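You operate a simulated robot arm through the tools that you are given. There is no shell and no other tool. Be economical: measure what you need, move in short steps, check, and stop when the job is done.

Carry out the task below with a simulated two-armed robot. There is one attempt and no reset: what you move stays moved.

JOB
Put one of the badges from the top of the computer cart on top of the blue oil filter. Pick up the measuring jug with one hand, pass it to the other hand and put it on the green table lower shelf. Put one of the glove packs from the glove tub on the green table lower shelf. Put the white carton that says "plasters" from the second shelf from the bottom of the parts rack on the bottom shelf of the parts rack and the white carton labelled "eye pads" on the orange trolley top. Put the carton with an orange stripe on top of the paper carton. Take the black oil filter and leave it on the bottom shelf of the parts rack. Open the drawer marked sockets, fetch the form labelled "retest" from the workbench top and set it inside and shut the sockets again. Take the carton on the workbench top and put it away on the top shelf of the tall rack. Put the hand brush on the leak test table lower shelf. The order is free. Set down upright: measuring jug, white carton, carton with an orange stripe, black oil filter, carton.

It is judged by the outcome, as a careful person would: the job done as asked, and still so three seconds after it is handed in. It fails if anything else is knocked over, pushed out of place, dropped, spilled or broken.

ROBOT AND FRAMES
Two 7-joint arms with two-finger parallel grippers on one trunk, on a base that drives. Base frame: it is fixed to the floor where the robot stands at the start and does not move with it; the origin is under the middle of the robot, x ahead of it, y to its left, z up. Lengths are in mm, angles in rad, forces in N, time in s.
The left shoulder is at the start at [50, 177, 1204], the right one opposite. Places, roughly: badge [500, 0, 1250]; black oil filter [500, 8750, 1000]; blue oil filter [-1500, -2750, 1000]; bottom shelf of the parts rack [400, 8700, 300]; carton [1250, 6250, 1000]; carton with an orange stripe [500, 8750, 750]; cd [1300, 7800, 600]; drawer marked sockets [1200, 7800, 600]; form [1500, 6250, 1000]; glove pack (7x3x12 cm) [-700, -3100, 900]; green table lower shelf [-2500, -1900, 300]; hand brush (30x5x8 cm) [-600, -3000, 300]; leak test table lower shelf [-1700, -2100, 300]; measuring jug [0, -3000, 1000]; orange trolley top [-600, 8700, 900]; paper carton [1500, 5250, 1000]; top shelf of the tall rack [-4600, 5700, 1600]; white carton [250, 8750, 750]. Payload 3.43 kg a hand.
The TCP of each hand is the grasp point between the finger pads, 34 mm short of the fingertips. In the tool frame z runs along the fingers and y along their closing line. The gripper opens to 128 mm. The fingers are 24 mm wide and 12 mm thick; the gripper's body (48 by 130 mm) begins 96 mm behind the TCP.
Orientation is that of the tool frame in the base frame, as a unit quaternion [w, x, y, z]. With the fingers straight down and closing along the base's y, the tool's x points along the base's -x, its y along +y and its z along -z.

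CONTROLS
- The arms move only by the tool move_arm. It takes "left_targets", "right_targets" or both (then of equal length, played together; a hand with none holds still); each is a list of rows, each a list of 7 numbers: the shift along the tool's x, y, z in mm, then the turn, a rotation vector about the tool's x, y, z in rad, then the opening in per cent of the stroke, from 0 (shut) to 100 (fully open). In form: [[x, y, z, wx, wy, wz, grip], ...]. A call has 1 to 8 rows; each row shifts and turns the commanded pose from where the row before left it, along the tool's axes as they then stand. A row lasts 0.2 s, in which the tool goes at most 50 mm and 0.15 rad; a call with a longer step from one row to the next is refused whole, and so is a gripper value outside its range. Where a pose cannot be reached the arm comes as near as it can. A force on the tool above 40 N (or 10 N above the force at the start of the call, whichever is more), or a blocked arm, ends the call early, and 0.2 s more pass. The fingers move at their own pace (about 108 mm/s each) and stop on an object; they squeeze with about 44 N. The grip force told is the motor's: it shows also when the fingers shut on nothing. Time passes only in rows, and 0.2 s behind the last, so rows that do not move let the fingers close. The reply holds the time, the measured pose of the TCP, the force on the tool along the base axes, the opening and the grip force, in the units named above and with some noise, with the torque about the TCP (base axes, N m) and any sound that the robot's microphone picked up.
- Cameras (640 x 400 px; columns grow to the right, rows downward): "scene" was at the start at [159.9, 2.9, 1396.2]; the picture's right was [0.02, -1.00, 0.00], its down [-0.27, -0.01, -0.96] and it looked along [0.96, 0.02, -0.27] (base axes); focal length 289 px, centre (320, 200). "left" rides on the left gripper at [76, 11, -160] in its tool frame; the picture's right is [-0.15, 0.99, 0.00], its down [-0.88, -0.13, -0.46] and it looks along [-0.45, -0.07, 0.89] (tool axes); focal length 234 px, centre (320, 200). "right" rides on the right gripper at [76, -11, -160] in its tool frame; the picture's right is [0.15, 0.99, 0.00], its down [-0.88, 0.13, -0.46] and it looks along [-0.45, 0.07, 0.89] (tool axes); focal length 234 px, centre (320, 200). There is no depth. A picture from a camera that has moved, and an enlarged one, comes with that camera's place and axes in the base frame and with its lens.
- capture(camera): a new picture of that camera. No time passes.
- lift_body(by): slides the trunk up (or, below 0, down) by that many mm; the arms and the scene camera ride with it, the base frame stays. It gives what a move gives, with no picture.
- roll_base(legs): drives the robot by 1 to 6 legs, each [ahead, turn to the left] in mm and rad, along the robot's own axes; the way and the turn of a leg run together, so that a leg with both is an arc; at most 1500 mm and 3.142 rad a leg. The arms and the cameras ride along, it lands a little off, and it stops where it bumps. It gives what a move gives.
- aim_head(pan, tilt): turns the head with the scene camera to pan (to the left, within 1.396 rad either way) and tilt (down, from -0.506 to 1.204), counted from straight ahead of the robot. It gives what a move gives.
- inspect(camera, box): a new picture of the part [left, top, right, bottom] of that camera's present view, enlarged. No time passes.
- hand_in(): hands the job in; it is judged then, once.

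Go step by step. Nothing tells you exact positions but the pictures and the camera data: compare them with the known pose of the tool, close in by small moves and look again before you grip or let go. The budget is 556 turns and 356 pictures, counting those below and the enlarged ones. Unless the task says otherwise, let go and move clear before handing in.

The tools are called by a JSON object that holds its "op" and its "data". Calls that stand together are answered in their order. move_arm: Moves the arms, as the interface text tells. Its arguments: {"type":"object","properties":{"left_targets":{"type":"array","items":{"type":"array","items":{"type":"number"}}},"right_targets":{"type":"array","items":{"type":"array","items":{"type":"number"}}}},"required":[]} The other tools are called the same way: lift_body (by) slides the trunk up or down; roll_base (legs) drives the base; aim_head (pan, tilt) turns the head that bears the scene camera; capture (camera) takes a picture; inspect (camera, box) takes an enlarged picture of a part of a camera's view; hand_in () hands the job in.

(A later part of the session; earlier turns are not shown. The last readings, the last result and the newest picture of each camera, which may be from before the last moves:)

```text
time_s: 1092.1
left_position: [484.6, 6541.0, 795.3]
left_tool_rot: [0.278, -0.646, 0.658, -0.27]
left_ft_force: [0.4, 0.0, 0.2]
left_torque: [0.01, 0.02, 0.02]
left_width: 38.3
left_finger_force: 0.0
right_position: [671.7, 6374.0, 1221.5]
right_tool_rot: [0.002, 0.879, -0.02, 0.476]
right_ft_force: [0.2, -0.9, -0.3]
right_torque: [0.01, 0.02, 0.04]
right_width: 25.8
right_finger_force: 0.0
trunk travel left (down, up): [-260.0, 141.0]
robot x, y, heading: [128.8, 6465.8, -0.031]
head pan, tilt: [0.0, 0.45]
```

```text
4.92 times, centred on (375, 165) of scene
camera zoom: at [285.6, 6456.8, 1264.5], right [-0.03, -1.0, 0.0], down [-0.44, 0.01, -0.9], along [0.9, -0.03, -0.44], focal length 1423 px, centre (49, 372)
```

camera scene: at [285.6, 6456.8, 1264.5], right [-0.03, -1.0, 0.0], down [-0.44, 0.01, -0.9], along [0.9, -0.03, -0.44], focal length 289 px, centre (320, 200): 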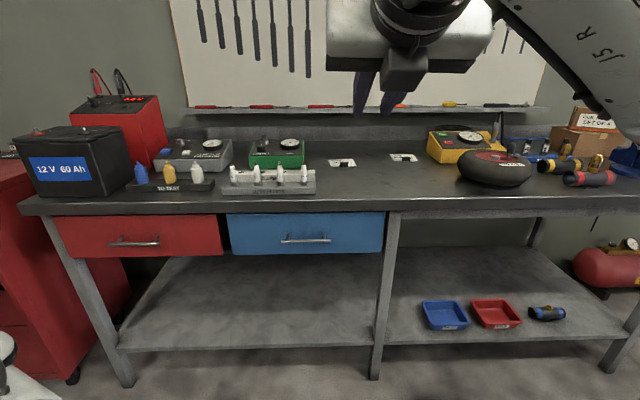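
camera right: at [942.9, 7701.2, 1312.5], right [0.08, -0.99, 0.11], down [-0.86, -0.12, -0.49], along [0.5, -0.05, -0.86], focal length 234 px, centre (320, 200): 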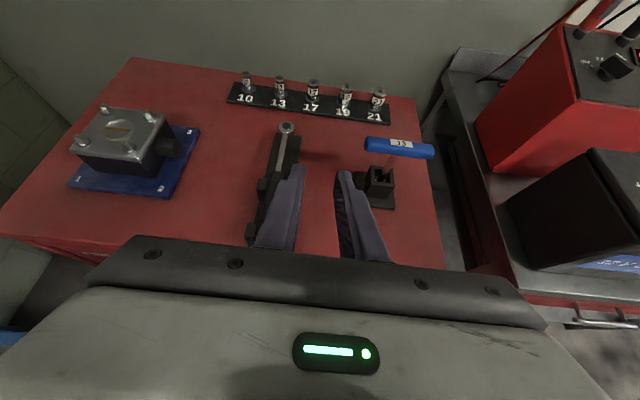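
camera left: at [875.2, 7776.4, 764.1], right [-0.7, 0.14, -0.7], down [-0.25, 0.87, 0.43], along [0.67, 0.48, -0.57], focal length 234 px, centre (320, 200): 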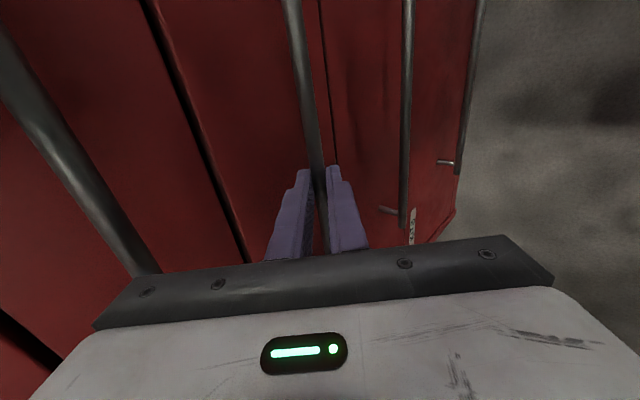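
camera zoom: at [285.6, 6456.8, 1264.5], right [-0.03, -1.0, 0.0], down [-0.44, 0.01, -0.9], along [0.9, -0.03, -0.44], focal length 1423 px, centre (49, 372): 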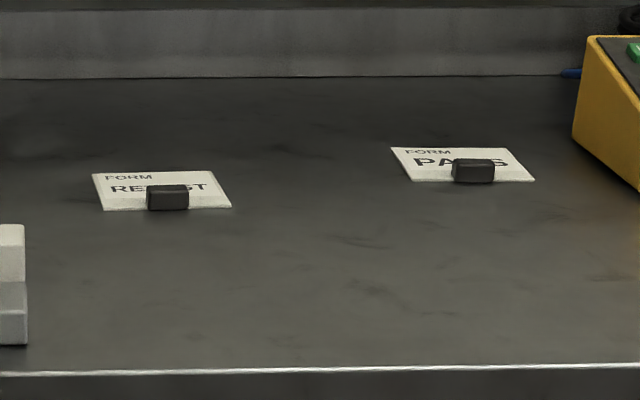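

The RETEST form lies at about (1322, 6331) with a small black block to grip. I'll raise the left hand, lower the right to just above bench height, and approach.

{"op": "move_arm", "data": {"left_targets": [[0, -32, -32, 0, 0, 0, 0], [0, -32, -32, 0, 0, 0, 0], [0, -32, -32, 0, 0, 0, 0], [0, -32, -32, 0, 0, 0, 0], [0, -32, -32, 0, 0, 0, 0], [0, -32, -32, 0, 0, 0, 0]], "right_targets": [[-37, 0, 24, 0, 0, 0, 45], [-37, 0, 24, 0, 0, 0, 45], [-37, 0, 24, 0, 0, 0, 45], [-37, 0, 24, 0, 0, 0, 45], [-37, 0, 24, 0, 0, 0, 45], [-20, 0, 13, 0, 0, 0, 45]]}}

{"op": "roll_base", "data": {"legs": [[0, -0.06], [540, 0], [0, 0.09]]}}

{"op": "capture", "data": {"camera": "right"}}

{"op": "capture", "data": {"camera": "scene"}}

```text
time_s: 1093.5
left_position: [491.2, 6521.7, 1063.7]
left_tool_rot: [0.277, -0.647, 0.657, -0.269]
left_ft_force: [0.1, 0.2, -0.2]
left_torque: [0.02, 0.02, -0.02]
left_width: 0.1
left_finger_force: 33.4
left hand out of reach, approached as far as the arm can: row 2, 3
right_position: [668.4, 6376.9, 976.3]
right_tool_rot: [0.001, 0.879, -0.02, 0.477]
right_ft_force: [-0.6, -0.5, 0.1]
right_torque: [-0.01, -0.02, 0.01]
right_width: 57.6
right_finger_force: 0.0
trunk travel left (down, up): [-260.0, 141.0]
robot x, y, heading: [130.5, 6462.7, -0.033]
head pan, tilt: [0.0, 0.45]
```

```text
time_s: 1097.5
left_position: [1034.1, 6491.5, 1063.9]
left_tool_rot: [-0.283, 0.66, -0.643, 0.264]
left_ft_force: [0.2, 0.5, 1.1]
left_torque: [-0.03, -0.01, -0.03]
left_width: 0.0
left_finger_force: 33.2
right_position: [1215.1, 6353.3, 975.5]
right_tool_rot: [-0.008, 0.879, -0.003, 0.476]
right_ft_force: [-0.3, 0.2, 0.6]
right_torque: [-0.01, 0.01, -0.01]
right_width: 57.3
right_finger_force: 0.1
trunk travel left (down, up): [-260.0, 141.0]
robot x, y, heading: [668.2, 6413.4, 0.006]
head pan, tilt: [0.0, 0.45]
```

```text
81 pictures are left
camera right: at [1122.0, 6361.7, 1126.5], right [0.08, -0.99, 0.11], down [-0.86, -0.13, -0.49], along [0.5, -0.05, -0.86], focal length 234 px, centre (320, 200)
```

right: 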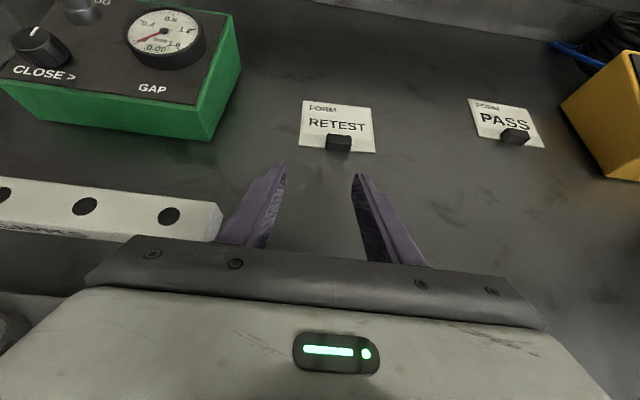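

```text
80 pictures are left
camera scene: at [829.0, 6417.5, 1264.6], right [0.01, -1.0, 0.0], down [-0.44, 0.0, -0.9], along [0.9, 0.01, -0.44], focal length 289 px, centre (320, 200)
```

scene: 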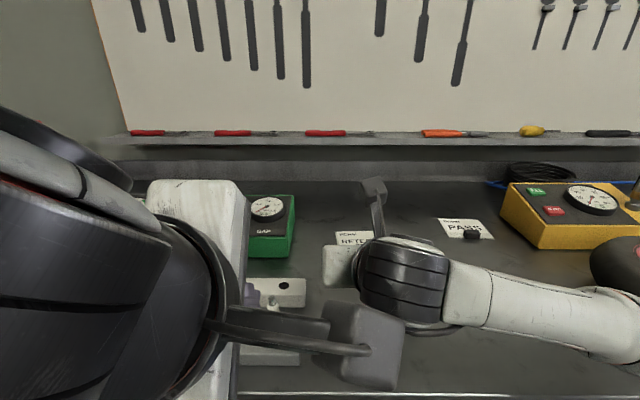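

{"op": "move_arm", "data": {"right_targets": [[-16, 10, 11, 0, 0, 0, 45], [-16, 9, 11, 0, 0, 0, 45]]}}

{"op": "roll_base", "data": {"legs": [[70, 0]]}}

{"op": "capture", "data": {"camera": "right"}}

```text
time_s: 1098.2
left_position: [1033.2, 6490.7, 1061.9]
left_tool_rot: [-0.283, 0.659, -0.645, 0.264]
left_ft_force: [0.3, 0.2, 0.4]
left_torque: [0.0, 0.01, 0.02]
left_width: 0.1
left_finger_force: 33.1
right_position: [1214.7, 6333.8, 936.8]
right_tool_rot: [-0.008, 0.879, -0.003, 0.476]
right_ft_force: [-0.9, 0.2, 0.5]
right_torque: [0.01, 0.03, 0.01]
right_width: 57.5
right_finger_force: 0.0
trunk travel left (down, up): [-260.0, 141.0]
robot x, y, heading: [670.2, 6414.7, 0.007]
head pan, tilt: [0.0, 0.45]
```

```text
time_s: 1099.2
left_position: [1104.8, 6490.9, 1061.7]
left_tool_rot: [-0.283, 0.659, -0.644, 0.265]
left_ft_force: [-0.3, -0.7, 0.4]
left_torque: [0.0, 0.0, 0.05]
left_width: 0.2
left_finger_force: 32.9
right_position: [1284.7, 6334.4, 935.7]
right_tool_rot: [-0.007, 0.88, -0.003, 0.475]
right_ft_force: [0.5, -0.2, -0.5]
right_torque: [-0.01, -0.02, 0.01]
right_width: 57.6
right_finger_force: 0.2
trunk travel left (down, up): [-260.0, 141.0]
robot x, y, heading: [741.5, 6416.8, 0.009]
head pan, tilt: [0.0, 0.45]
```

```text
79 pictures are left
camera right: at [1193.7, 6342.2, 1086.7], right [0.08, -0.99, 0.11], down [-0.86, -0.12, -0.49], along [0.5, -0.05, -0.87], focal length 234 px, centre (320, 200)
```

right: 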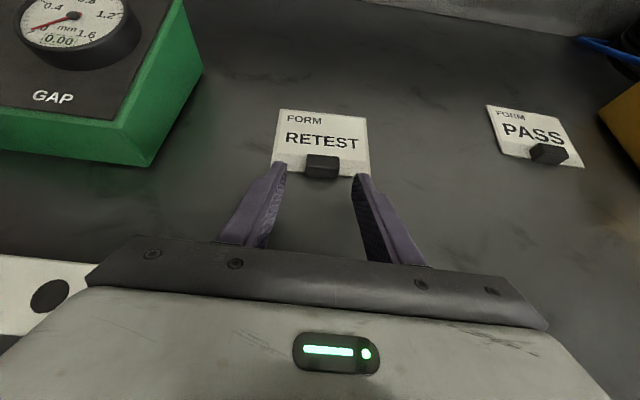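

{"op": "roll_base", "data": {"legs": [[27, 0]]}}

{"op": "move_arm", "data": {"right_targets": [[-5, 0, 3, 0, 0, 0, 45]]}}

{"op": "capture", "data": {"camera": "right"}}

```text
time_s: 1100.0
left_position: [1132.9, 6490.9, 1063.0]
left_tool_rot: [-0.283, 0.659, -0.645, 0.265]
left_ft_force: [1.1, -1.2, -0.2]
left_torque: [0.0, 0.01, -0.01]
left_width: 0.1
left_finger_force: 32.6
right_position: [1312.9, 6335.0, 937.3]
right_tool_rot: [-0.007, 0.88, -0.003, 0.475]
right_ft_force: [-0.4, -0.4, -0.3]
right_torque: [0.0, 0.0, 0.02]
right_width: 57.6
right_finger_force: 0.0
trunk travel left (down, up): [-260.0, 141.0]
robot x, y, heading: [767.5, 6414.6, 0.004]
head pan, tilt: [0.0, 0.45]
```

```text
time_s: 1100.4
left_position: [1129.9, 6491.9, 1063.5]
left_tool_rot: [-0.283, 0.659, -0.644, 0.265]
left_ft_force: [-0.2, 0.3, -0.5]
left_torque: [0.01, -0.02, 0.0]
left_width: 0.1
left_finger_force: 32.9
right_position: [1312.4, 6334.3, 931.2]
right_tool_rot: [-0.008, 0.879, -0.002, 0.477]
right_ft_force: [-1.5, -0.8, 3.1]
right_torque: [-0.1, -0.02, 0.01]
right_width: 57.7
right_finger_force: 0.2
trunk travel left (down, up): [-260.0, 141.0]
robot x, y, heading: [765.0, 6415.0, 0.011]
head pan, tilt: [0.0, 0.45]
```

```text
78 pictures are left
camera right: at [1219.2, 6342.3, 1082.2], right [0.08, -0.99, 0.11], down [-0.86, -0.12, -0.49], along [0.5, -0.05, -0.86], focal length 234 px, centre (320, 200)
```

right: 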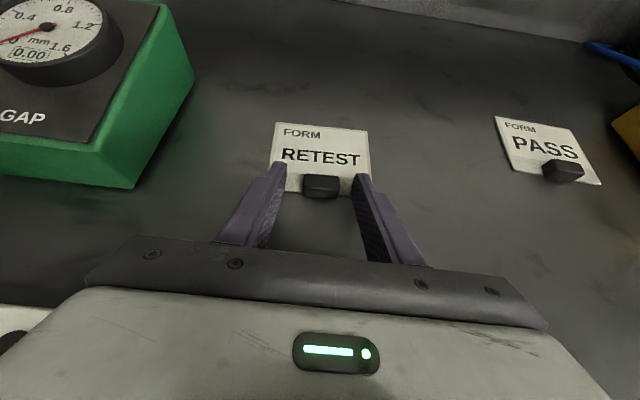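

{"op": "move_arm", "data": {"right_targets": [[1.5, 0, -1, 0, 0, 0, 30], [0, 0, 0, 0, 0, 0, 0], [0, 0, 0, 0, 0, 0, 0], [0, 0, 0, 0, 0, 0, 0]]}}

{"op": "move_arm", "data": {"right_targets": [[25, 0, -16, 0, 0, 0, 0], [37, 0, -24, 0, 0, 0, 0], [37, 0, -24, 0, 0, 0, 0]]}}

{"op": "capture", "data": {"camera": "right"}}

```text
time_s: 1101.4
left_position: [1131.0, 6491.3, 1063.6]
left_tool_rot: [-0.283, 0.659, -0.645, 0.265]
left_ft_force: [0.2, -0.7, 0.1]
left_torque: [0.05, 0.03, 0.02]
left_width: 0.2
left_finger_force: 33.0
right_position: [1311.4, 6334.5, 932.1]
right_tool_rot: [-0.008, 0.88, -0.003, 0.476]
right_ft_force: [0.5, -0.3, 0.0]
right_torque: [0.01, 0.01, 0.01]
right_width: 30.9
right_finger_force: 44.2
trunk travel left (down, up): [-260.0, 141.0]
robot x, y, heading: [766.6, 6415.3, 0.007]
head pan, tilt: [0.0, 0.45]
```

```text
time_s: 1102.2
left_position: [1130.7, 6491.9, 1064.1]
left_tool_rot: [-0.283, 0.66, -0.644, 0.265]
left_ft_force: [0.8, -0.1, 0.5]
left_torque: [0.0, 0.0, -0.01]
left_width: 0.0
left_finger_force: 33.3
right_position: [1311.5, 6334.4, 1052.3]
right_tool_rot: [-0.008, 0.879, -0.002, 0.476]
right_ft_force: [0.4, -0.6, 0.0]
right_torque: [-0.01, -0.03, 0.03]
right_width: 30.8
right_finger_force: 44.3
trunk travel left (down, up): [-260.0, 141.0]
robot x, y, heading: [767.8, 6413.9, 0.009]
head pan, tilt: [0.0, 0.45]
```

```text
77 pictures are left
camera right: at [1220.4, 6342.3, 1202.2], right [0.08, -0.99, 0.11], down [-0.86, -0.12, -0.49], along [0.5, -0.05, -0.87], focal length 234 px, centre (320, 200)
```

right: 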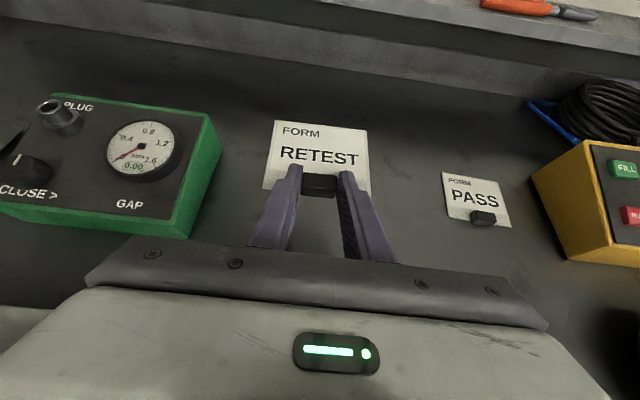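

The RETEST form is held. Driving back to the open drawer.

{"op": "roll_base", "data": {"legs": [[-480, 0], [0, 1.565], [1500, 0], [0, -1.57]]}}

{"op": "aim_head", "data": {"pan": -0.1, "tilt": 0.6}}

{"op": "capture", "data": {"camera": "scene"}}

{"op": "capture", "data": {"camera": "right"}}

```text
time_s: 1119.5
left_position: [696.9, 7946.6, 1062.8]
left_tool_rot: [0.278, -0.647, 0.657, -0.27]
left_ft_force: [-1.1, -0.2, -1.2]
left_torque: [-0.01, -0.01, -0.01]
left_width: 0.0
left_finger_force: 32.5
right_position: [874.0, 7781.3, 1050.5]
right_tool_rot: [0.002, 0.879, -0.02, 0.477]
right_ft_force: [0.7, -0.3, -0.3]
right_torque: [0.0, 0.02, 0.01]
right_width: 30.6
right_finger_force: 44.5
trunk travel left (down, up): [-260.0, 141.0]
robot x, y, heading: [330.4, 7885.5, -0.031]
head pan, tilt: [0.0, 0.45]
```

```text
time_s: 1120.2
left_position: [697.8, 7945.7, 1062.6]
left_tool_rot: [0.278, -0.647, 0.657, -0.27]
left_ft_force: [0.1, -0.2, -1.0]
left_torque: [-0.03, -0.03, -0.01]
left_width: 0.1
left_finger_force: 33.0
right_position: [874.5, 7782.2, 1051.7]
right_tool_rot: [0.002, 0.879, -0.02, 0.477]
right_ft_force: [-0.3, -0.7, -0.8]
right_torque: [0.01, 0.07, -0.01]
right_width: 30.5
right_finger_force: 44.3
trunk travel left (down, up): [-260.0, 141.0]
robot x, y, heading: [332.2, 7885.7, -0.03]
head pan, tilt: [-0.099, 0.6]
```

```text
76 pictures are left
camera scene: at [486.4, 7872.4, 1251.1], right [-0.13, -0.99, 0.0], down [-0.56, 0.07, -0.83], along [0.82, -0.11, -0.56], focal length 289 px, centre (320, 200)
```

scene: 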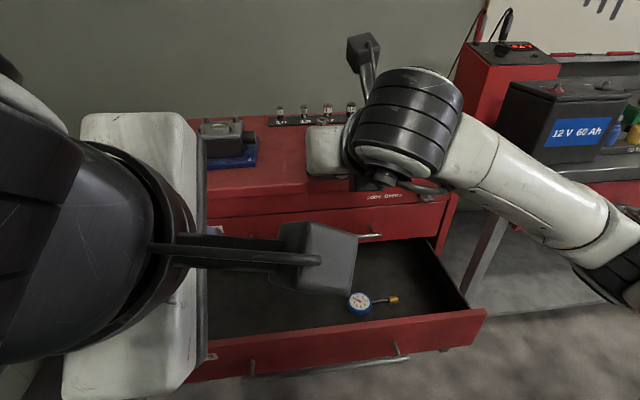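

```text
75 pictures are left
camera right: at [781.9, 7794.0, 1202.1], right [0.04, -0.99, 0.11], down [-0.87, -0.09, -0.49], along [0.5, -0.07, -0.86], focal length 234 px, centre (320, 200)
```

right: 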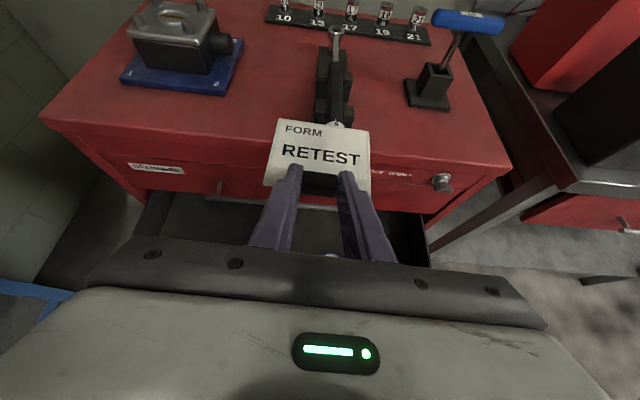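

The form is above the drawer. I'll yaw slightly to avoid the gauge, pitch the hand more, and lower it in beside the front panel.

{"op": "roll_base", "data": {"legs": [[-15, 0], [0, 0.13]]}}

{"op": "move_arm", "data": {"right_targets": [[0, 0, 0, 0, -0.11, 0, 0], [0, 0, 0, 0, -0.11, 0, 0], [0, 0, 0, 0, -0.1, 0, 0]]}}

{"op": "lift_body", "data": {"by": -260}}

{"op": "capture", "data": {"camera": "right"}}

{"op": "capture", "data": {"camera": "scene"}}

```text
time_s: 1121.6
left_position: [672.1, 7994.1, 1063.2]
left_tool_rot: [-0.295, 0.687, -0.614, 0.252]
left_ft_force: [-0.3, 0.2, -0.1]
left_torque: [-0.04, 0.01, -0.03]
left_width: 0.0
left_finger_force: 32.4
right_position: [867.8, 7855.6, 1050.4]
right_tool_rot: [-0.03, 0.879, 0.038, 0.475]
right_ft_force: [-0.2, -0.9, 0.2]
right_torque: [-0.03, 0.0, -0.01]
right_width: 30.5
right_finger_force: 44.5
trunk travel left (down, up): [-260.0, 141.0]
robot x, y, heading: [316.3, 7881.9, 0.102]
head pan, tilt: [-0.099, 0.6]
```

```text
time_s: 1122.4
left_position: [672.1, 7994.5, 1063.6]
left_tool_rot: [-0.295, 0.688, -0.614, 0.251]
left_ft_force: [0.2, -0.1, -0.1]
left_torque: [0.0, 0.01, 0.0]
left_width: 0.1
left_finger_force: 33.1
right_position: [867.0, 7854.5, 1051.4]
right_tool_rot: [-0.023, 0.943, 0.042, 0.329]
right_ft_force: [0.5, -0.3, -0.5]
right_torque: [0.01, -0.01, 0.01]
right_width: 30.2
right_finger_force: 44.2
trunk travel left (down, up): [-260.0, 141.0]
robot x, y, heading: [316.0, 7885.0, 0.099]
head pan, tilt: [-0.099, 0.6]
```

```text
time_s: 1125.1
left_position: [671.8, 7995.2, 803.8]
left_tool_rot: [-0.295, 0.688, -0.614, 0.251]
left_ft_force: [1.4, 0.1, 0.4]
left_torque: [-0.01, 0.01, 0.02]
left_width: 0.1
left_finger_force: 32.7
right_position: [866.7, 7854.3, 791.9]
right_tool_rot: [-0.023, 0.943, 0.041, 0.328]
right_ft_force: [0.2, 0.4, -0.7]
right_torque: [0.01, 0.01, 0.0]
right_width: 30.6
right_finger_force: 44.8
trunk travel left (down, up): [0.0, 401.0]
robot x, y, heading: [316.7, 7885.7, 0.098]
head pan, tilt: [-0.099, 0.6]
```

```text
74 pictures are left
camera right: at [826.4, 7858.6, 963.4], right [0.21, -0.98, 0.08], down [-0.96, -0.22, -0.19], along [0.21, -0.03, -0.98], focal length 234 px, centre (320, 200)
```

right: 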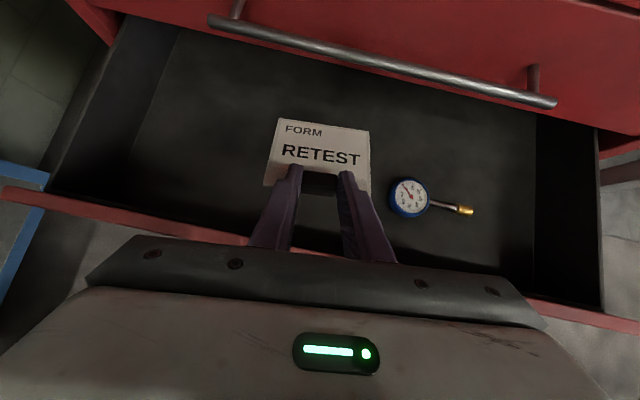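

```text
73 pictures are left
camera scene: at [471.9, 7893.5, 991.1], right [0.0, -1.0, 0.0], down [-0.56, 0.0, -0.83], along [0.83, 0.0, -0.56], focal length 289 px, centre (320, 200)
```

scene: 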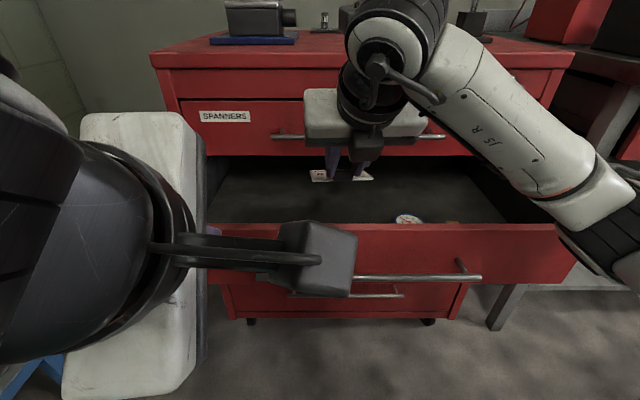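

The form is over clear drawer floor. Lowering 120 mm, then a look.

{"op": "move_arm", "data": {"right_targets": [[-25, 0, 31, 0, 0, 0, 0], [-25, 0, 31, 0, 0, 0, 0], [-22, 0, 28, 0, 0, 0, 0]]}}

{"op": "capture", "data": {"camera": "right"}}

{"op": "capture", "data": {"camera": "scene"}}

```text
time_s: 1125.9
left_position: [672.6, 7994.6, 802.8]
left_tool_rot: [-0.295, 0.688, -0.614, 0.251]
left_ft_force: [-0.7, 0.7, -0.1]
left_torque: [0.01, 0.0, 0.03]
left_width: 0.2
left_finger_force: 33.1
right_position: [867.0, 7854.6, 678.1]
right_tool_rot: [-0.024, 0.943, 0.042, 0.33]
right_ft_force: [1.7, -0.2, 1.4]
right_torque: [0.07, 0.14, -0.03]
right_width: 30.6
right_finger_force: 44.2
trunk travel left (down, up): [0.0, 401.0]
robot x, y, heading: [323.6, 7884.1, 0.104]
head pan, tilt: [-0.099, 0.6]
```

```text
72 pictures are left
camera right: at [825.7, 7858.5, 849.8], right [0.21, -0.98, 0.07], down [-0.96, -0.22, -0.2], along [0.21, -0.03, -0.98], focal length 234 px, centre (320, 200)
```

right: 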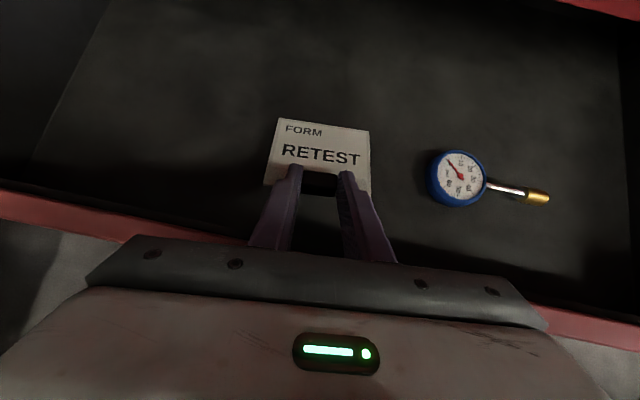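

```text
71 pictures are left
camera scene: at [471.7, 7893.5, 991.2], right [0.0, -1.0, 0.0], down [-0.56, 0.0, -0.83], along [0.83, 0.0, -0.56], focal length 289 px, centre (320, 200)
```

scene: 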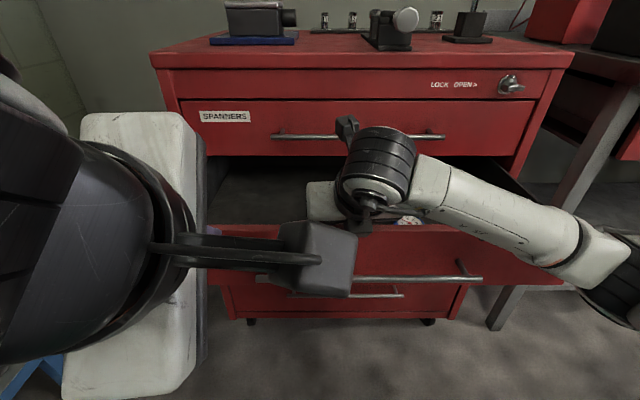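

{"op": "move_arm", "data": {"right_targets": [[-2.5, 0, 3, 0, 0, 0, 0], [-2.5, 0, 3, 0, 0, 0, 0]]}}

{"op": "capture", "data": {"camera": "right"}}

```text
time_s: 1126.5
left_position: [671.5, 7993.8, 802.7]
left_tool_rot: [-0.294, 0.689, -0.613, 0.251]
left_ft_force: [-0.3, 0.3, 0.3]
left_torque: [0.0, 0.01, 0.01]
left_width: 0.0
left_finger_force: 33.6
right_position: [866.3, 7856.6, 667.7]
right_tool_rot: [-0.023, 0.943, 0.042, 0.328]
right_ft_force: [0.0, 0.8, 0.3]
right_torque: [0.04, 0.09, -0.01]
right_width: 30.7
right_finger_force: 44.2
trunk travel left (down, up): [0.0, 401.0]
robot x, y, heading: [315.8, 7885.0, 0.094]
head pan, tilt: [-0.099, 0.6]
```

```text
70 pictures are left
camera right: at [826.0, 7860.1, 840.3], right [0.21, -0.98, 0.08], down [-0.96, -0.22, -0.19], along [0.2, -0.03, -0.98], focal length 234 px, centre (320, 200)
```

right: 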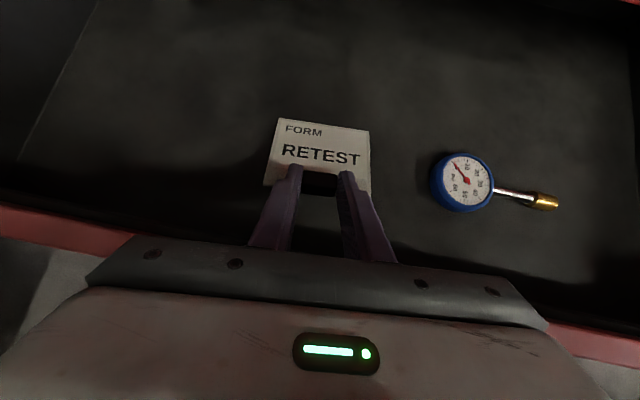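

The card's far edge is about 3 mm above the drawer floor. Lowering to touch and releasing.

{"op": "move_arm", "data": {"right_targets": [[-2, 0, 2.5, 0, 0, 0, 0], [-1.5, 0, 2, 0, 0, 0, 0], [0, 0, 0, 0, 0, 0, 0]]}}

```text
time_s: 1127.3
left_position: [671.4, 7993.2, 804.2]
left_tool_rot: [-0.296, 0.688, -0.613, 0.252]
left_ft_force: [-0.7, 0.4, 0.7]
left_torque: [0.0, -0.01, 0.02]
left_width: 0.0
left_finger_force: 32.8
right_position: [866.9, 7857.2, 665.5]
right_tool_rot: [-0.024, 0.942, 0.041, 0.333]
right_ft_force: [1.8, -0.6, 15.0]
right_torque: [0.0, 0.1, -0.06]
right_width: 30.5
right_finger_force: 44.7
trunk travel left (down, up): [0.0, 401.0]
robot x, y, heading: [315.7, 7883.1, 0.098]
head pan, tilt: [-0.099, 0.6]
```

{"op": "move_arm", "data": {"right_targets": [[1, 0, -1, 0, 0, 0, 30], [0, 0, 0, 0, 0, 0, 42], [0, 0, 0, 0, 0, 0, 42]]}}

{"op": "capture", "data": {"camera": "right"}}

```text
time_s: 1128.1
left_position: [672.7, 7994.0, 803.2]
left_tool_rot: [-0.295, 0.688, -0.614, 0.252]
left_ft_force: [1.4, 1.3, -1.2]
left_torque: [-0.02, 0.01, 0.01]
left_width: 0.0
left_finger_force: 32.9
right_position: [865.8, 7855.5, 663.7]
right_tool_rot: [-0.023, 0.943, 0.042, 0.329]
right_ft_force: [-0.3, -0.2, 0.7]
right_torque: [0.0, 0.0, 0.04]
right_width: 54.2
right_finger_force: 0.1
trunk travel left (down, up): [0.0, 401.0]
robot x, y, heading: [314.2, 7887.0, 0.098]
head pan, tilt: [-0.099, 0.6]
```

```text
69 pictures are left
camera right: at [825.6, 7860.7, 836.0], right [0.21, -0.98, 0.08], down [-0.96, -0.22, -0.19], along [0.21, -0.03, -0.98], focal length 234 px, centre (320, 200)
```

right: 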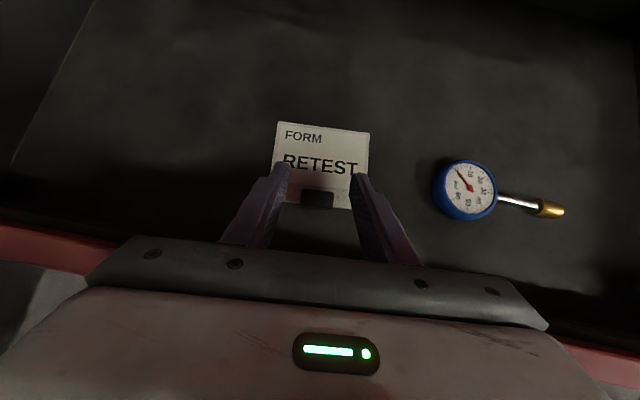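

The form lies in the drawer. I'll lift the hand out, level it, and prepare to push the drawer shut.

{"op": "move_arm", "data": {"right_targets": [[27, 0, -34, 0, 0, 0, 42], [27, 0, -34, 0, 0, 0, 42], [27, 0, -34, 0, 0, 0, 30], [27, 0, -34, 0, 0, 0, 10], [0, 0, 0, 0, 0.14, 0, 0], [0, 0, 0, 0, 0.14, 0, 0], [0, 0, 0, 0, 0.14, 0, 0], [0, 0, 0, 0, 0.13, 0, 0]]}}

{"op": "capture", "data": {"camera": "right"}}

{"op": "roll_base", "data": {"legs": [[-250, 0], [0, -0.1]]}}

{"op": "move_arm", "data": {"right_targets": [[-38, 0, 14, 0, 0, 0, 0], [-38, 0, 14, 0, 0, 0, 0], [-25, 0, 9, 0, 0, 0, 0]]}}

{"op": "capture", "data": {"camera": "scene"}}

```text
time_s: 1129.9
left_position: [673.3, 7994.2, 803.0]
left_tool_rot: [-0.295, 0.688, -0.614, 0.251]
left_ft_force: [0.3, 0.5, 0.7]
left_torque: [0.01, 0.01, -0.02]
left_width: 0.0
left_finger_force: 33.0
right_position: [865.5, 7853.0, 838.4]
right_tool_rot: [-0.034, 0.817, 0.034, 0.574]
right_ft_force: [-0.6, 0.1, 0.0]
right_torque: [-0.03, 0.01, -0.01]
right_width: 0.0
right_finger_force: 32.8
trunk travel left (down, up): [0.0, 401.0]
robot x, y, heading: [314.7, 7884.8, 0.102]
head pan, tilt: [-0.099, 0.6]
```

```text
68 pictures are left
camera right: at [741.3, 7850.8, 963.4], right [0.14, -0.98, 0.12], down [-0.71, -0.19, -0.68], along [0.69, 0.01, -0.73], focal length 234 px, centre (320, 200)
```

right: 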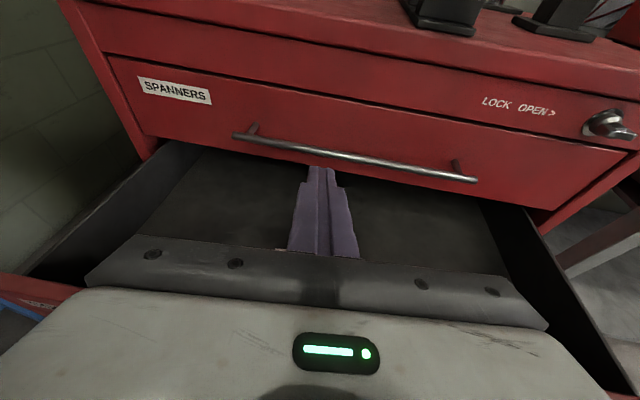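

```text
time_s: 1132.2
left_position: [434.8, 7934.1, 803.5]
left_tool_rot: [-0.282, 0.655, -0.649, 0.266]
left_ft_force: [-0.5, 0.2, 0.2]
left_torque: [0.03, -0.03, 0.02]
left_width: 0.0
left_finger_force: 33.0
right_position: [614.3, 7772.0, 836.5]
right_tool_rot: [-0.003, 0.819, -0.009, 0.574]
right_ft_force: [-0.3, -0.5, 0.1]
right_torque: [-0.04, -0.01, -0.03]
right_width: 0.1
right_finger_force: 33.0
trunk travel left (down, up): [0.0, 401.0]
robot x, y, heading: [68.5, 7861.1, -0.008]
head pan, tilt: [-0.099, 0.6]
```

```text
time_s: 1133.0
left_position: [435.3, 7934.5, 804.1]
left_tool_rot: [-0.281, 0.655, -0.649, 0.267]
left_ft_force: [-0.2, 0.0, -0.1]
left_torque: [-0.05, -0.01, 0.0]
left_width: 0.2
left_finger_force: 33.2
right_position: [613.1, 7773.6, 731.4]
right_tool_rot: [-0.004, 0.819, -0.009, 0.573]
right_ft_force: [0.4, 0.6, 0.0]
right_torque: [-0.03, -0.03, -0.01]
right_width: 0.0
right_finger_force: 33.1
trunk travel left (down, up): [0.0, 401.0]
robot x, y, heading: [71.1, 7862.9, -0.006]
head pan, tilt: [-0.099, 0.6]
```

```text
67 pictures are left
camera scene: at [225.4, 7852.6, 991.0], right [-0.1, -0.99, 0.0], down [-0.56, 0.06, -0.83], along [0.82, -0.09, -0.56], focal length 289 px, centre (320, 200)
```

scene: 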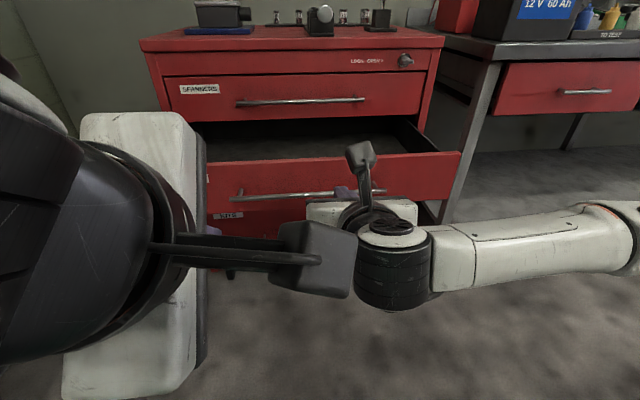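

{"op": "move_arm", "data": {"right_targets": [[-26, 0, 9, 0, 0, 0, 0]]}}

{"op": "roll_base", "data": {"legs": [[145, 0]]}}

{"op": "capture", "data": {"camera": "right"}}

{"op": "capture", "data": {"camera": "scene"}}

```text
time_s: 1133.4
left_position: [435.3, 7932.2, 804.3]
left_tool_rot: [-0.282, 0.655, -0.649, 0.267]
left_ft_force: [0.8, 0.4, 0.4]
left_torque: [0.0, 0.0, -0.01]
left_width: 0.0
left_finger_force: 32.6
right_position: [613.9, 7774.3, 702.7]
right_tool_rot: [-0.003, 0.819, -0.01, 0.574]
right_ft_force: [0.1, 0.0, -0.1]
right_torque: [-0.01, -0.02, 0.05]
right_width: 0.0
right_finger_force: 33.3
trunk travel left (down, up): [0.0, 401.0]
robot x, y, heading: [70.3, 7865.5, -0.0]
head pan, tilt: [-0.099, 0.6]
```

```text
time_s: 1134.7
left_position: [577.3, 7930.4, 803.1]
left_tool_rot: [-0.282, 0.654, -0.649, 0.267]
left_ft_force: [-0.6, 0.4, -0.1]
left_torque: [-0.01, 0.01, -0.02]
left_width: 0.0
left_finger_force: 32.8
right_position: [756.9, 7773.7, 704.2]
right_tool_rot: [-0.003, 0.819, -0.009, 0.574]
right_ft_force: [-0.4, -0.5, -0.6]
right_torque: [-0.01, 0.0, 0.02]
right_width: 0.0
right_finger_force: 33.1
trunk travel left (down, up): [0.0, 401.0]
robot x, y, heading: [212.4, 7863.2, -0.008]
head pan, tilt: [-0.099, 0.6]
```

```text
66 pictures are left
camera right: at [631.9, 7783.4, 828.9], right [0.04, -0.99, 0.12], down [-0.73, -0.11, -0.67], along [0.68, -0.06, -0.73], focal length 234 px, centre (320, 200)
```

right: 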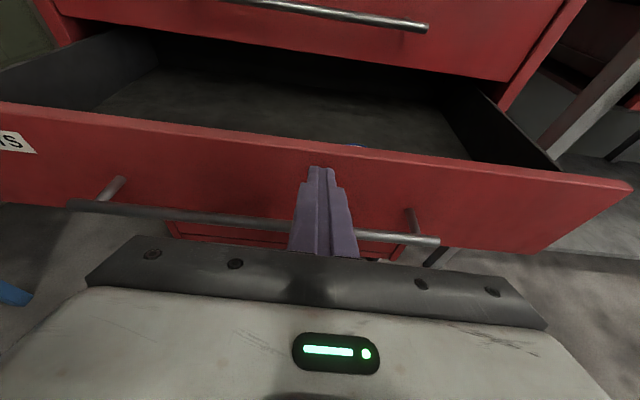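

```text
65 pictures are left
camera scene: at [368.1, 7851.5, 991.0], right [-0.11, -0.99, 0.0], down [-0.56, 0.06, -0.83], along [0.82, -0.09, -0.56], focal length 289 px, centre (320, 200)
```

scene: 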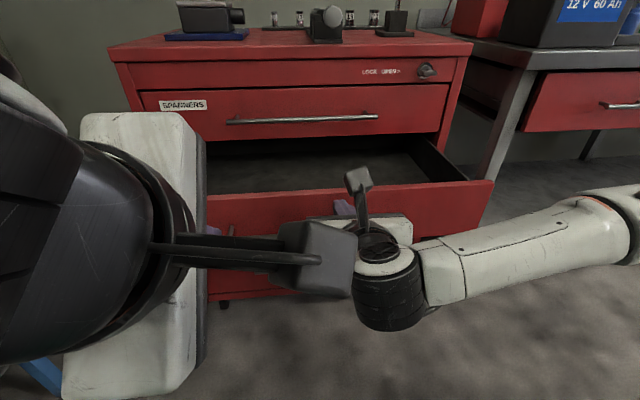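

The fingertips face the panel just above its handle. Pushing forward.

{"op": "roll_base", "data": {"legs": [[150, 0]]}}

{"op": "capture", "data": {"camera": "scene"}}

```text
time_s: 1136.1
left_position: [727.2, 7929.2, 802.9]
left_tool_rot: [-0.281, 0.654, -0.65, 0.266]
left_ft_force: [-0.1, 0.5, 0.1]
left_torque: [-0.02, -0.01, 0.02]
left_width: 0.0
left_finger_force: 33.0
right_position: [905.8, 7771.3, 703.2]
right_tool_rot: [-0.003, 0.819, -0.01, 0.574]
right_ft_force: [-0.9, 0.2, -0.6]
right_torque: [0.02, 0.01, 0.0]
right_width: 0.0
right_finger_force: 33.3
trunk travel left (down, up): [0.0, 401.0]
robot x, y, heading: [360.8, 7865.0, -0.008]
head pan, tilt: [-0.099, 0.6]
```

```text
64 pictures are left
camera scene: at [517.9, 7850.6, 991.0], right [-0.11, -0.99, 0.0], down [-0.56, 0.06, -0.83], along [0.82, -0.09, -0.56], focal length 289 px, centre (320, 200)
```

scene: 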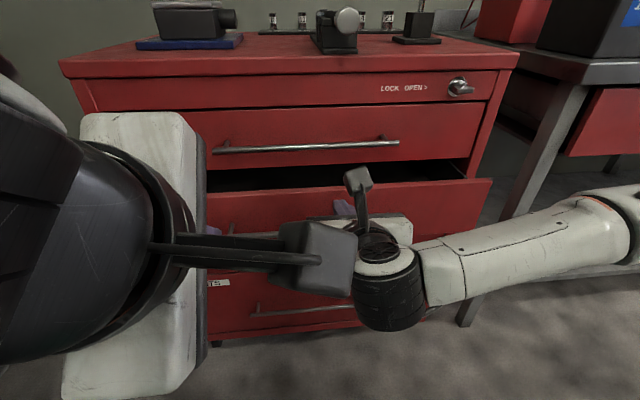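

{"op": "roll_base", "data": {"legs": [[100, 0]]}}

{"op": "capture", "data": {"camera": "scene"}}

```text
time_s: 1137.3
left_position: [829.1, 7929.3, 803.1]
left_tool_rot: [-0.282, 0.655, -0.648, 0.267]
left_ft_force: [-0.9, -0.1, 0.0]
left_torque: [-0.01, -0.04, 0.01]
left_width: 0.0
left_finger_force: 32.7
right_position: [1007.0, 7773.5, 703.4]
right_tool_rot: [-0.003, 0.819, -0.009, 0.573]
right_ft_force: [-0.2, 0.1, -0.7]
right_torque: [-0.03, 0.02, -0.01]
right_width: 0.2
right_finger_force: 33.4
trunk travel left (down, up): [0.0, 401.0]
robot x, y, heading: [467.4, 7858.5, -0.004]
head pan, tilt: [-0.099, 0.6]
```

```text
63 pictures are left
camera scene: at [619.1, 7850.6, 991.0], right [-0.1, -0.99, 0.0], down [-0.56, 0.06, -0.83], along [0.82, -0.08, -0.56], focal length 289 px, centre (320, 200)
```

scene: 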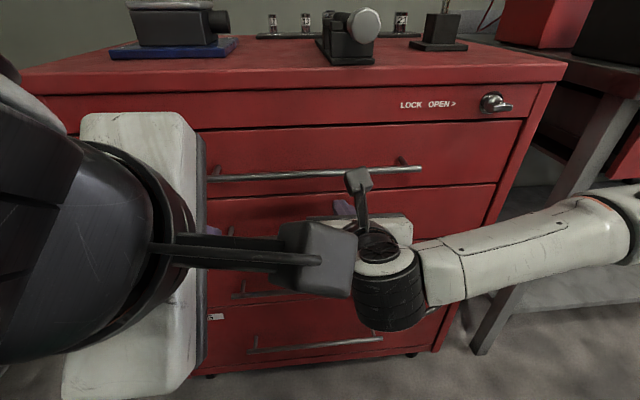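

{"op": "roll_base", "data": {"legs": [[14, 0]]}}

{"op": "inspect", "data": {"camera": "scene", "box": [190, 140, 540, 330]}}

```text
time_s: 1138.1
left_position: [838.0, 7929.3, 804.4]
left_tool_rot: [-0.282, 0.655, -0.648, 0.268]
left_ft_force: [0.6, -0.5, -0.6]
left_torque: [-0.03, -0.05, 0.01]
left_width: 0.0
left_finger_force: 33.4
right_position: [1012.4, 7774.2, 704.0]
right_tool_rot: [-0.005, 0.819, -0.007, 0.573]
right_ft_force: [-5.4, -1.1, 2.1]
right_torque: [0.02, -0.05, -0.01]
right_width: 0.3
right_finger_force: 33.0
trunk travel left (down, up): [0.0, 401.0]
robot x, y, heading: [470.8, 7855.9, -0.008]
head pan, tilt: [-0.099, 0.6]
stopped in leg 1: the force on the tool passed its limit (the readings are from after the stop); the commanded pose is now the measured one
```

```text
1.83 times, centred on (365, 235) of scene
camera zoom: at [628.9, 7850.3, 991.0], right [-0.1, -0.99, 0.0], down [-0.56, 0.06, -0.83], along [0.82, -0.09, -0.56], focal length 529 px, centre (238, 136)
```

zoom: 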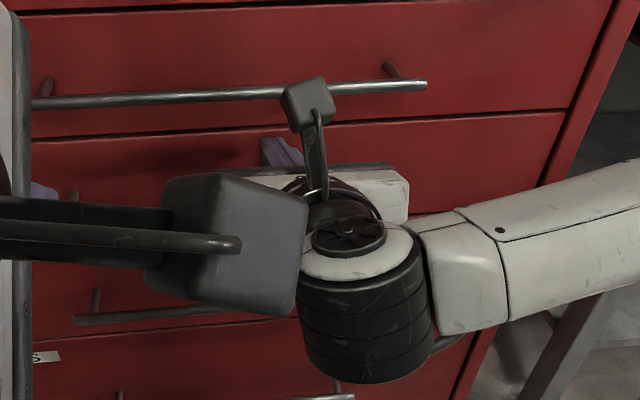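

The drawer hit its stop; it looks flush. I'll back away and verify everything in view.

{"op": "roll_base", "data": {"legs": [[-450, 0]]}}

{"op": "lift_body", "data": {"by": 250}}

{"op": "aim_head", "data": {"pan": 0.2, "tilt": 0.55}}

{"op": "capture", "data": {"camera": "scene"}}

```text
time_s: 1140.8
left_position: [392.8, 7930.7, 803.9]
left_tool_rot: [-0.28, 0.653, -0.651, 0.267]
left_ft_force: [-0.4, -0.3, 0.1]
left_torque: [0.01, -0.03, -0.02]
left_width: 0.0
left_finger_force: 32.6
right_position: [566.2, 7774.5, 702.2]
right_tool_rot: [-0.003, 0.82, -0.009, 0.573]
right_ft_force: [0.5, -0.5, 0.6]
right_torque: [-0.01, 0.01, 0.02]
right_width: 0.1
right_finger_force: 32.9
trunk travel left (down, up): [0.0, 401.0]
robot x, y, heading: [31.6, 7866.7, -0.012]
head pan, tilt: [-0.099, 0.6]
```

```text
time_s: 1143.4
left_position: [392.6, 7930.8, 1052.3]
left_tool_rot: [-0.281, 0.652, -0.651, 0.267]
left_ft_force: [0.5, -0.7, 0.4]
left_torque: [0.03, -0.02, 0.03]
left_width: 0.0
left_finger_force: 32.8
right_position: [567.2, 7774.7, 952.7]
right_tool_rot: [-0.003, 0.82, -0.01, 0.572]
right_ft_force: [-0.9, 0.0, 0.5]
right_torque: [-0.01, -0.01, 0.02]
right_width: 0.0
right_finger_force: 33.0
trunk travel left (down, up): [-250.0, 151.0]
robot x, y, heading: [30.7, 7865.6, -0.005]
head pan, tilt: [-0.099, 0.6]
```

```text
time_s: 1144.2
left_position: [392.4, 7930.8, 1053.1]
left_tool_rot: [-0.281, 0.653, -0.65, 0.268]
left_ft_force: [0.1, -0.1, 0.0]
left_torque: [-0.01, -0.03, -0.04]
left_width: 0.0
left_finger_force: 33.2
right_position: [567.7, 7774.3, 954.1]
right_tool_rot: [-0.004, 0.82, -0.009, 0.572]
right_ft_force: [0.3, 0.2, 0.6]
right_torque: [0.03, -0.04, -0.02]
right_width: 0.0
right_finger_force: 32.9
trunk travel left (down, up): [-250.0, 151.0]
robot x, y, heading: [28.1, 7866.0, -0.013]
head pan, tilt: [0.201, 0.55]
```

```text
61 pictures are left
camera scene: at [182.9, 7879.2, 1245.5], right [0.19, -0.98, 0.0], down [-0.51, -0.1, -0.85], along [0.84, 0.16, -0.52], focal length 289 px, centre (320, 200)
```

scene: 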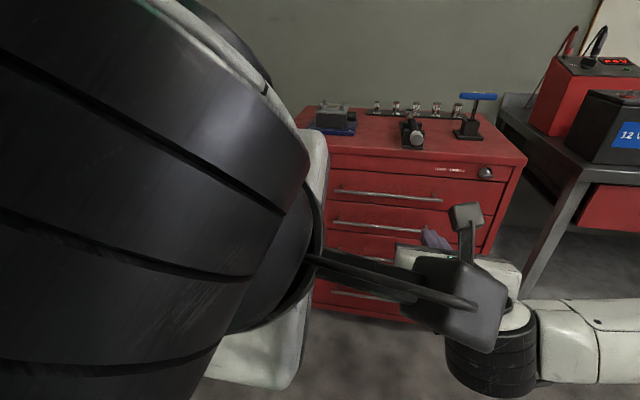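

The drawer is shut. Before handing in I want to confirm the badge survived the earlier table bump, so I'll drive back south for a look.

{"op": "roll_base", "data": {"legs": [[0, 3.0], [1250, 0], [1200, 0], [0, 0.72], [1000, 0]]}}

{"op": "capture", "data": {"camera": "scene"}}

```text
time_s: 1160.1
left_position: [-2024.0, 8146.3, 1052.8]
left_tool_rot: [-0.288, 0.699, 0.601, -0.259]
left_ft_force: [0.2, -0.4, 0.3]
left_torque: [0.06, 0.0, -0.05]
left_width: 0.0
left_finger_force: 32.8
right_position: [-2172.2, 8328.5, 955.6]
right_tool_rot: [-0.573, 0.07, 0.816, 0.042]
right_ft_force: [-0.2, -0.7, 2.2]
right_torque: [-0.03, -0.23, -0.14]
right_width: 0.2
right_finger_force: 32.7
trunk travel left (down, up): [-250.0, 151.0]
robot x, y, heading: [-1660.5, 8113.0, 2.98]
head pan, tilt: [0.201, 0.55]
stopped in leg 3: the robot was blocked; the commanded pose is now the measured one
```

```text
60 pictures are left
camera scene: at [-1823.1, 8123.8, 1245.5], right [-0.03, 1.0, 0.0], down [0.52, 0.02, -0.85], along [-0.85, -0.03, -0.52], focal length 289 px, centre (320, 200)
```

scene: 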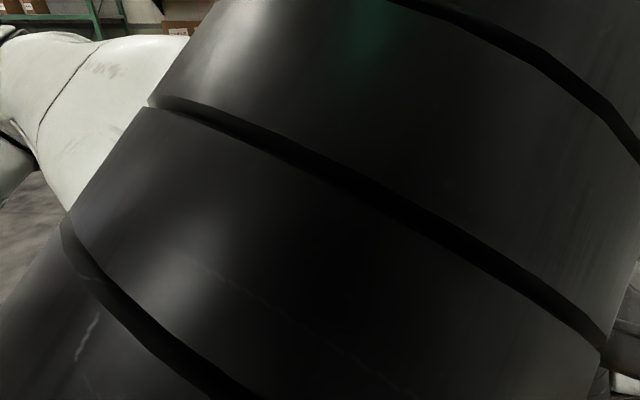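

I drifted too far north and met something. I'll back off a little and look.

{"op": "roll_base", "data": {"legs": [[-120, 0]]}}

{"op": "move_arm", "data": {"left_targets": [[0, 40, 0, 0, 0, 0, 0], [-40, 0, 0, 0, 0, 0, 0], [-40, 0, 0, 0, 0, 0, 0]], "right_targets": [[40, 0, 0, 0, 0, 0, 0], [40, 0, 0, 0, 0, 0, 0], [40, 0, 0, 0, 0, 0, 0]]}}

{"op": "aim_head", "data": {"pan": -0.7, "tilt": 0.6}}

{"op": "capture", "data": {"camera": "scene"}}

{"op": "aim_head", "data": {"pan": 0.0, "tilt": 0.75}}

{"op": "capture", "data": {"camera": "scene"}}

```text
time_s: 1161.3
left_position: [-1911.4, 8126.4, 1053.0]
left_tool_rot: [-0.288, 0.698, 0.601, -0.26]
left_ft_force: [-0.4, 0.1, 0.7]
left_torque: [0.02, -0.01, 0.04]
left_width: 0.0
left_finger_force: 33.3
right_position: [-2058.1, 8308.0, 953.5]
right_tool_rot: [-0.571, 0.07, 0.817, 0.04]
right_ft_force: [-0.1, -0.2, -0.9]
right_torque: [-0.03, -0.01, -0.03]
right_width: 0.3
right_finger_force: 33.2
trunk travel left (down, up): [-250.0, 151.0]
robot x, y, heading: [-1548.4, 8096.4, 2.983]
head pan, tilt: [0.201, 0.55]
```

```text
time_s: 1162.1
left_position: [-1899.9, 8052.9, 1032.7]
left_tool_rot: [-0.287, 0.699, 0.602, -0.259]
left_ft_force: [-0.3, 0.5, 0.8]
left_torque: [0.0, 0.02, -0.03]
left_width: 0.0
left_finger_force: 33.6
left hand out of reach, approached as far as the arm can: row 3
right_position: [-2100.4, 8317.3, 1064.4]
right_tool_rot: [-0.571, 0.071, 0.817, 0.041]
right_ft_force: [0.0, -0.3, -0.1]
right_torque: [0.02, -0.01, -0.02]
right_width: 0.0
right_finger_force: 33.5
trunk travel left (down, up): [-250.0, 151.0]
robot x, y, heading: [-1547.4, 8094.7, 2.978]
head pan, tilt: [0.201, 0.55]
```

```text
time_s: 1163.3
left_position: [-1900.3, 8053.4, 1032.6]
left_tool_rot: [-0.287, 0.698, 0.603, -0.26]
left_ft_force: [-0.5, -0.4, 0.0]
left_torque: [0.02, 0.01, 0.02]
left_width: 0.1
left_finger_force: 32.8
right_position: [-2100.5, 8316.1, 1065.5]
right_tool_rot: [-0.571, 0.072, 0.817, 0.041]
right_ft_force: [0.2, 0.6, 0.7]
right_torque: [0.0, -0.02, 0.03]
right_width: 0.0
right_finger_force: 32.9
trunk travel left (down, up): [-250.0, 151.0]
robot x, y, heading: [-1548.9, 8098.8, 2.976]
head pan, tilt: [-0.7, 0.6]
```

```text
59 pictures are left
camera scene: at [-1677.1, 8175.0, 1241.0], right [0.76, 0.65, 0.0], down [0.37, -0.43, -0.83], along [-0.54, 0.63, -0.56], focal length 289 px, centre (320, 200)
```

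scene: 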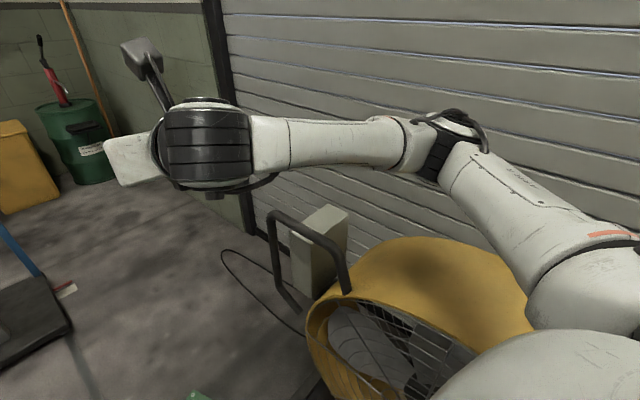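

```text
time_s: 1164.4
left_position: [-1900.3, 8053.9, 1033.4]
left_tool_rot: [-0.286, 0.698, 0.603, -0.26]
left_ft_force: [0.2, 0.0, -1.1]
left_torque: [-0.04, -0.01, -0.01]
left_width: 0.0
left_finger_force: 33.1
right_position: [-2099.8, 8316.2, 1065.7]
right_tool_rot: [-0.571, 0.071, 0.817, 0.04]
right_ft_force: [-0.2, -0.1, -0.2]
right_torque: [-0.04, -0.01, -0.03]
right_width: 0.2
right_finger_force: 32.5
trunk travel left (down, up): [-250.0, 151.0]
robot x, y, heading: [-1547.2, 8093.0, 2.976]
head pan, tilt: [0.0, 0.75]
```

```text
58 pictures are left
camera scene: at [-1701.5, 8121.5, 1228.2], right [0.17, 0.99, 0.0], down [0.67, -0.11, -0.73], along [-0.72, 0.12, -0.68], focal length 289 px, centre (320, 200)
```

scene: 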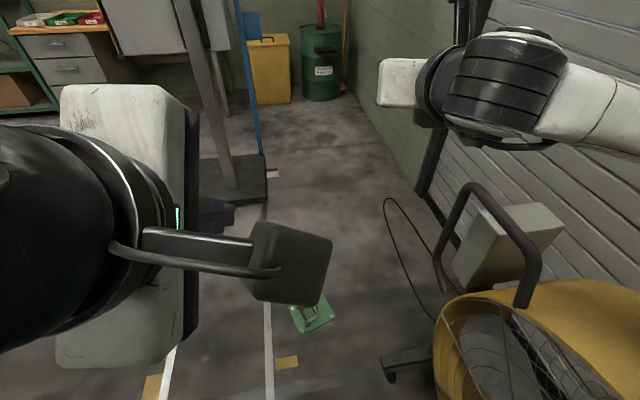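

The fan looks unmoved. I also passed near a small blue pad on the floor; I'll step south and look back at it.

{"op": "roll_base", "data": {"legs": [[0, 1.2], [380, 0], [0, 2.1]]}}

{"op": "aim_head", "data": {"pan": 0.5, "tilt": 0.6}}

{"op": "capture", "data": {"camera": "scene"}}

```text
time_s: 1174.7
left_position: [-1394.0, 7864.1, 1033.1]
left_tool_rot: [0.28, -0.651, 0.653, -0.268]
left_ft_force: [0.3, -0.1, -0.3]
left_torque: [0.0, 0.01, 0.0]
left_width: 0.0
left_finger_force: 33.3
right_position: [-1159.5, 7631.9, 1066.3]
right_tool_rot: [0.0, 0.82, -0.013, 0.572]
right_ft_force: [0.4, -0.8, 0.9]
right_torque: [0.01, -0.02, -0.01]
right_width: 0.0
right_finger_force: 32.7
trunk travel left (down, up): [-250.0, 151.0]
robot x, y, heading: [-1737.6, 7772.6, -0.025]
head pan, tilt: [0.0, 0.75]
```

```text
time_s: 1175.7
left_position: [-1394.9, 7863.6, 1033.4]
left_tool_rot: [0.279, -0.65, 0.654, -0.267]
left_ft_force: [0.5, -0.4, 0.1]
left_torque: [0.01, 0.01, -0.03]
left_width: 0.0
left_finger_force: 32.8
right_position: [-1158.4, 7631.1, 1064.8]
right_tool_rot: [0.0, 0.82, -0.013, 0.573]
right_ft_force: [-0.1, 0.3, 0.6]
right_torque: [0.04, 0.04, -0.03]
right_width: 0.0
right_finger_force: 33.5
trunk travel left (down, up): [-250.0, 151.0]
robot x, y, heading: [-1734.5, 7769.6, -0.02]
head pan, tilt: [0.499, 0.6]
```

```text
57 pictures are left
camera scene: at [-1593.5, 7810.9, 1241.0], right [0.46, -0.89, 0.0], down [-0.5, -0.26, -0.82], along [0.73, 0.38, -0.57], focal length 289 px, centre (320, 200)
```

scene: 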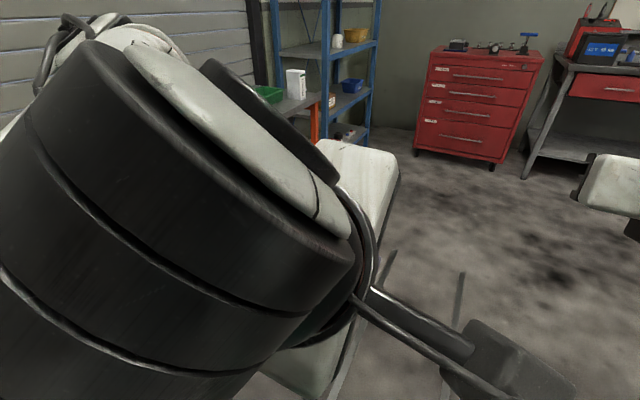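

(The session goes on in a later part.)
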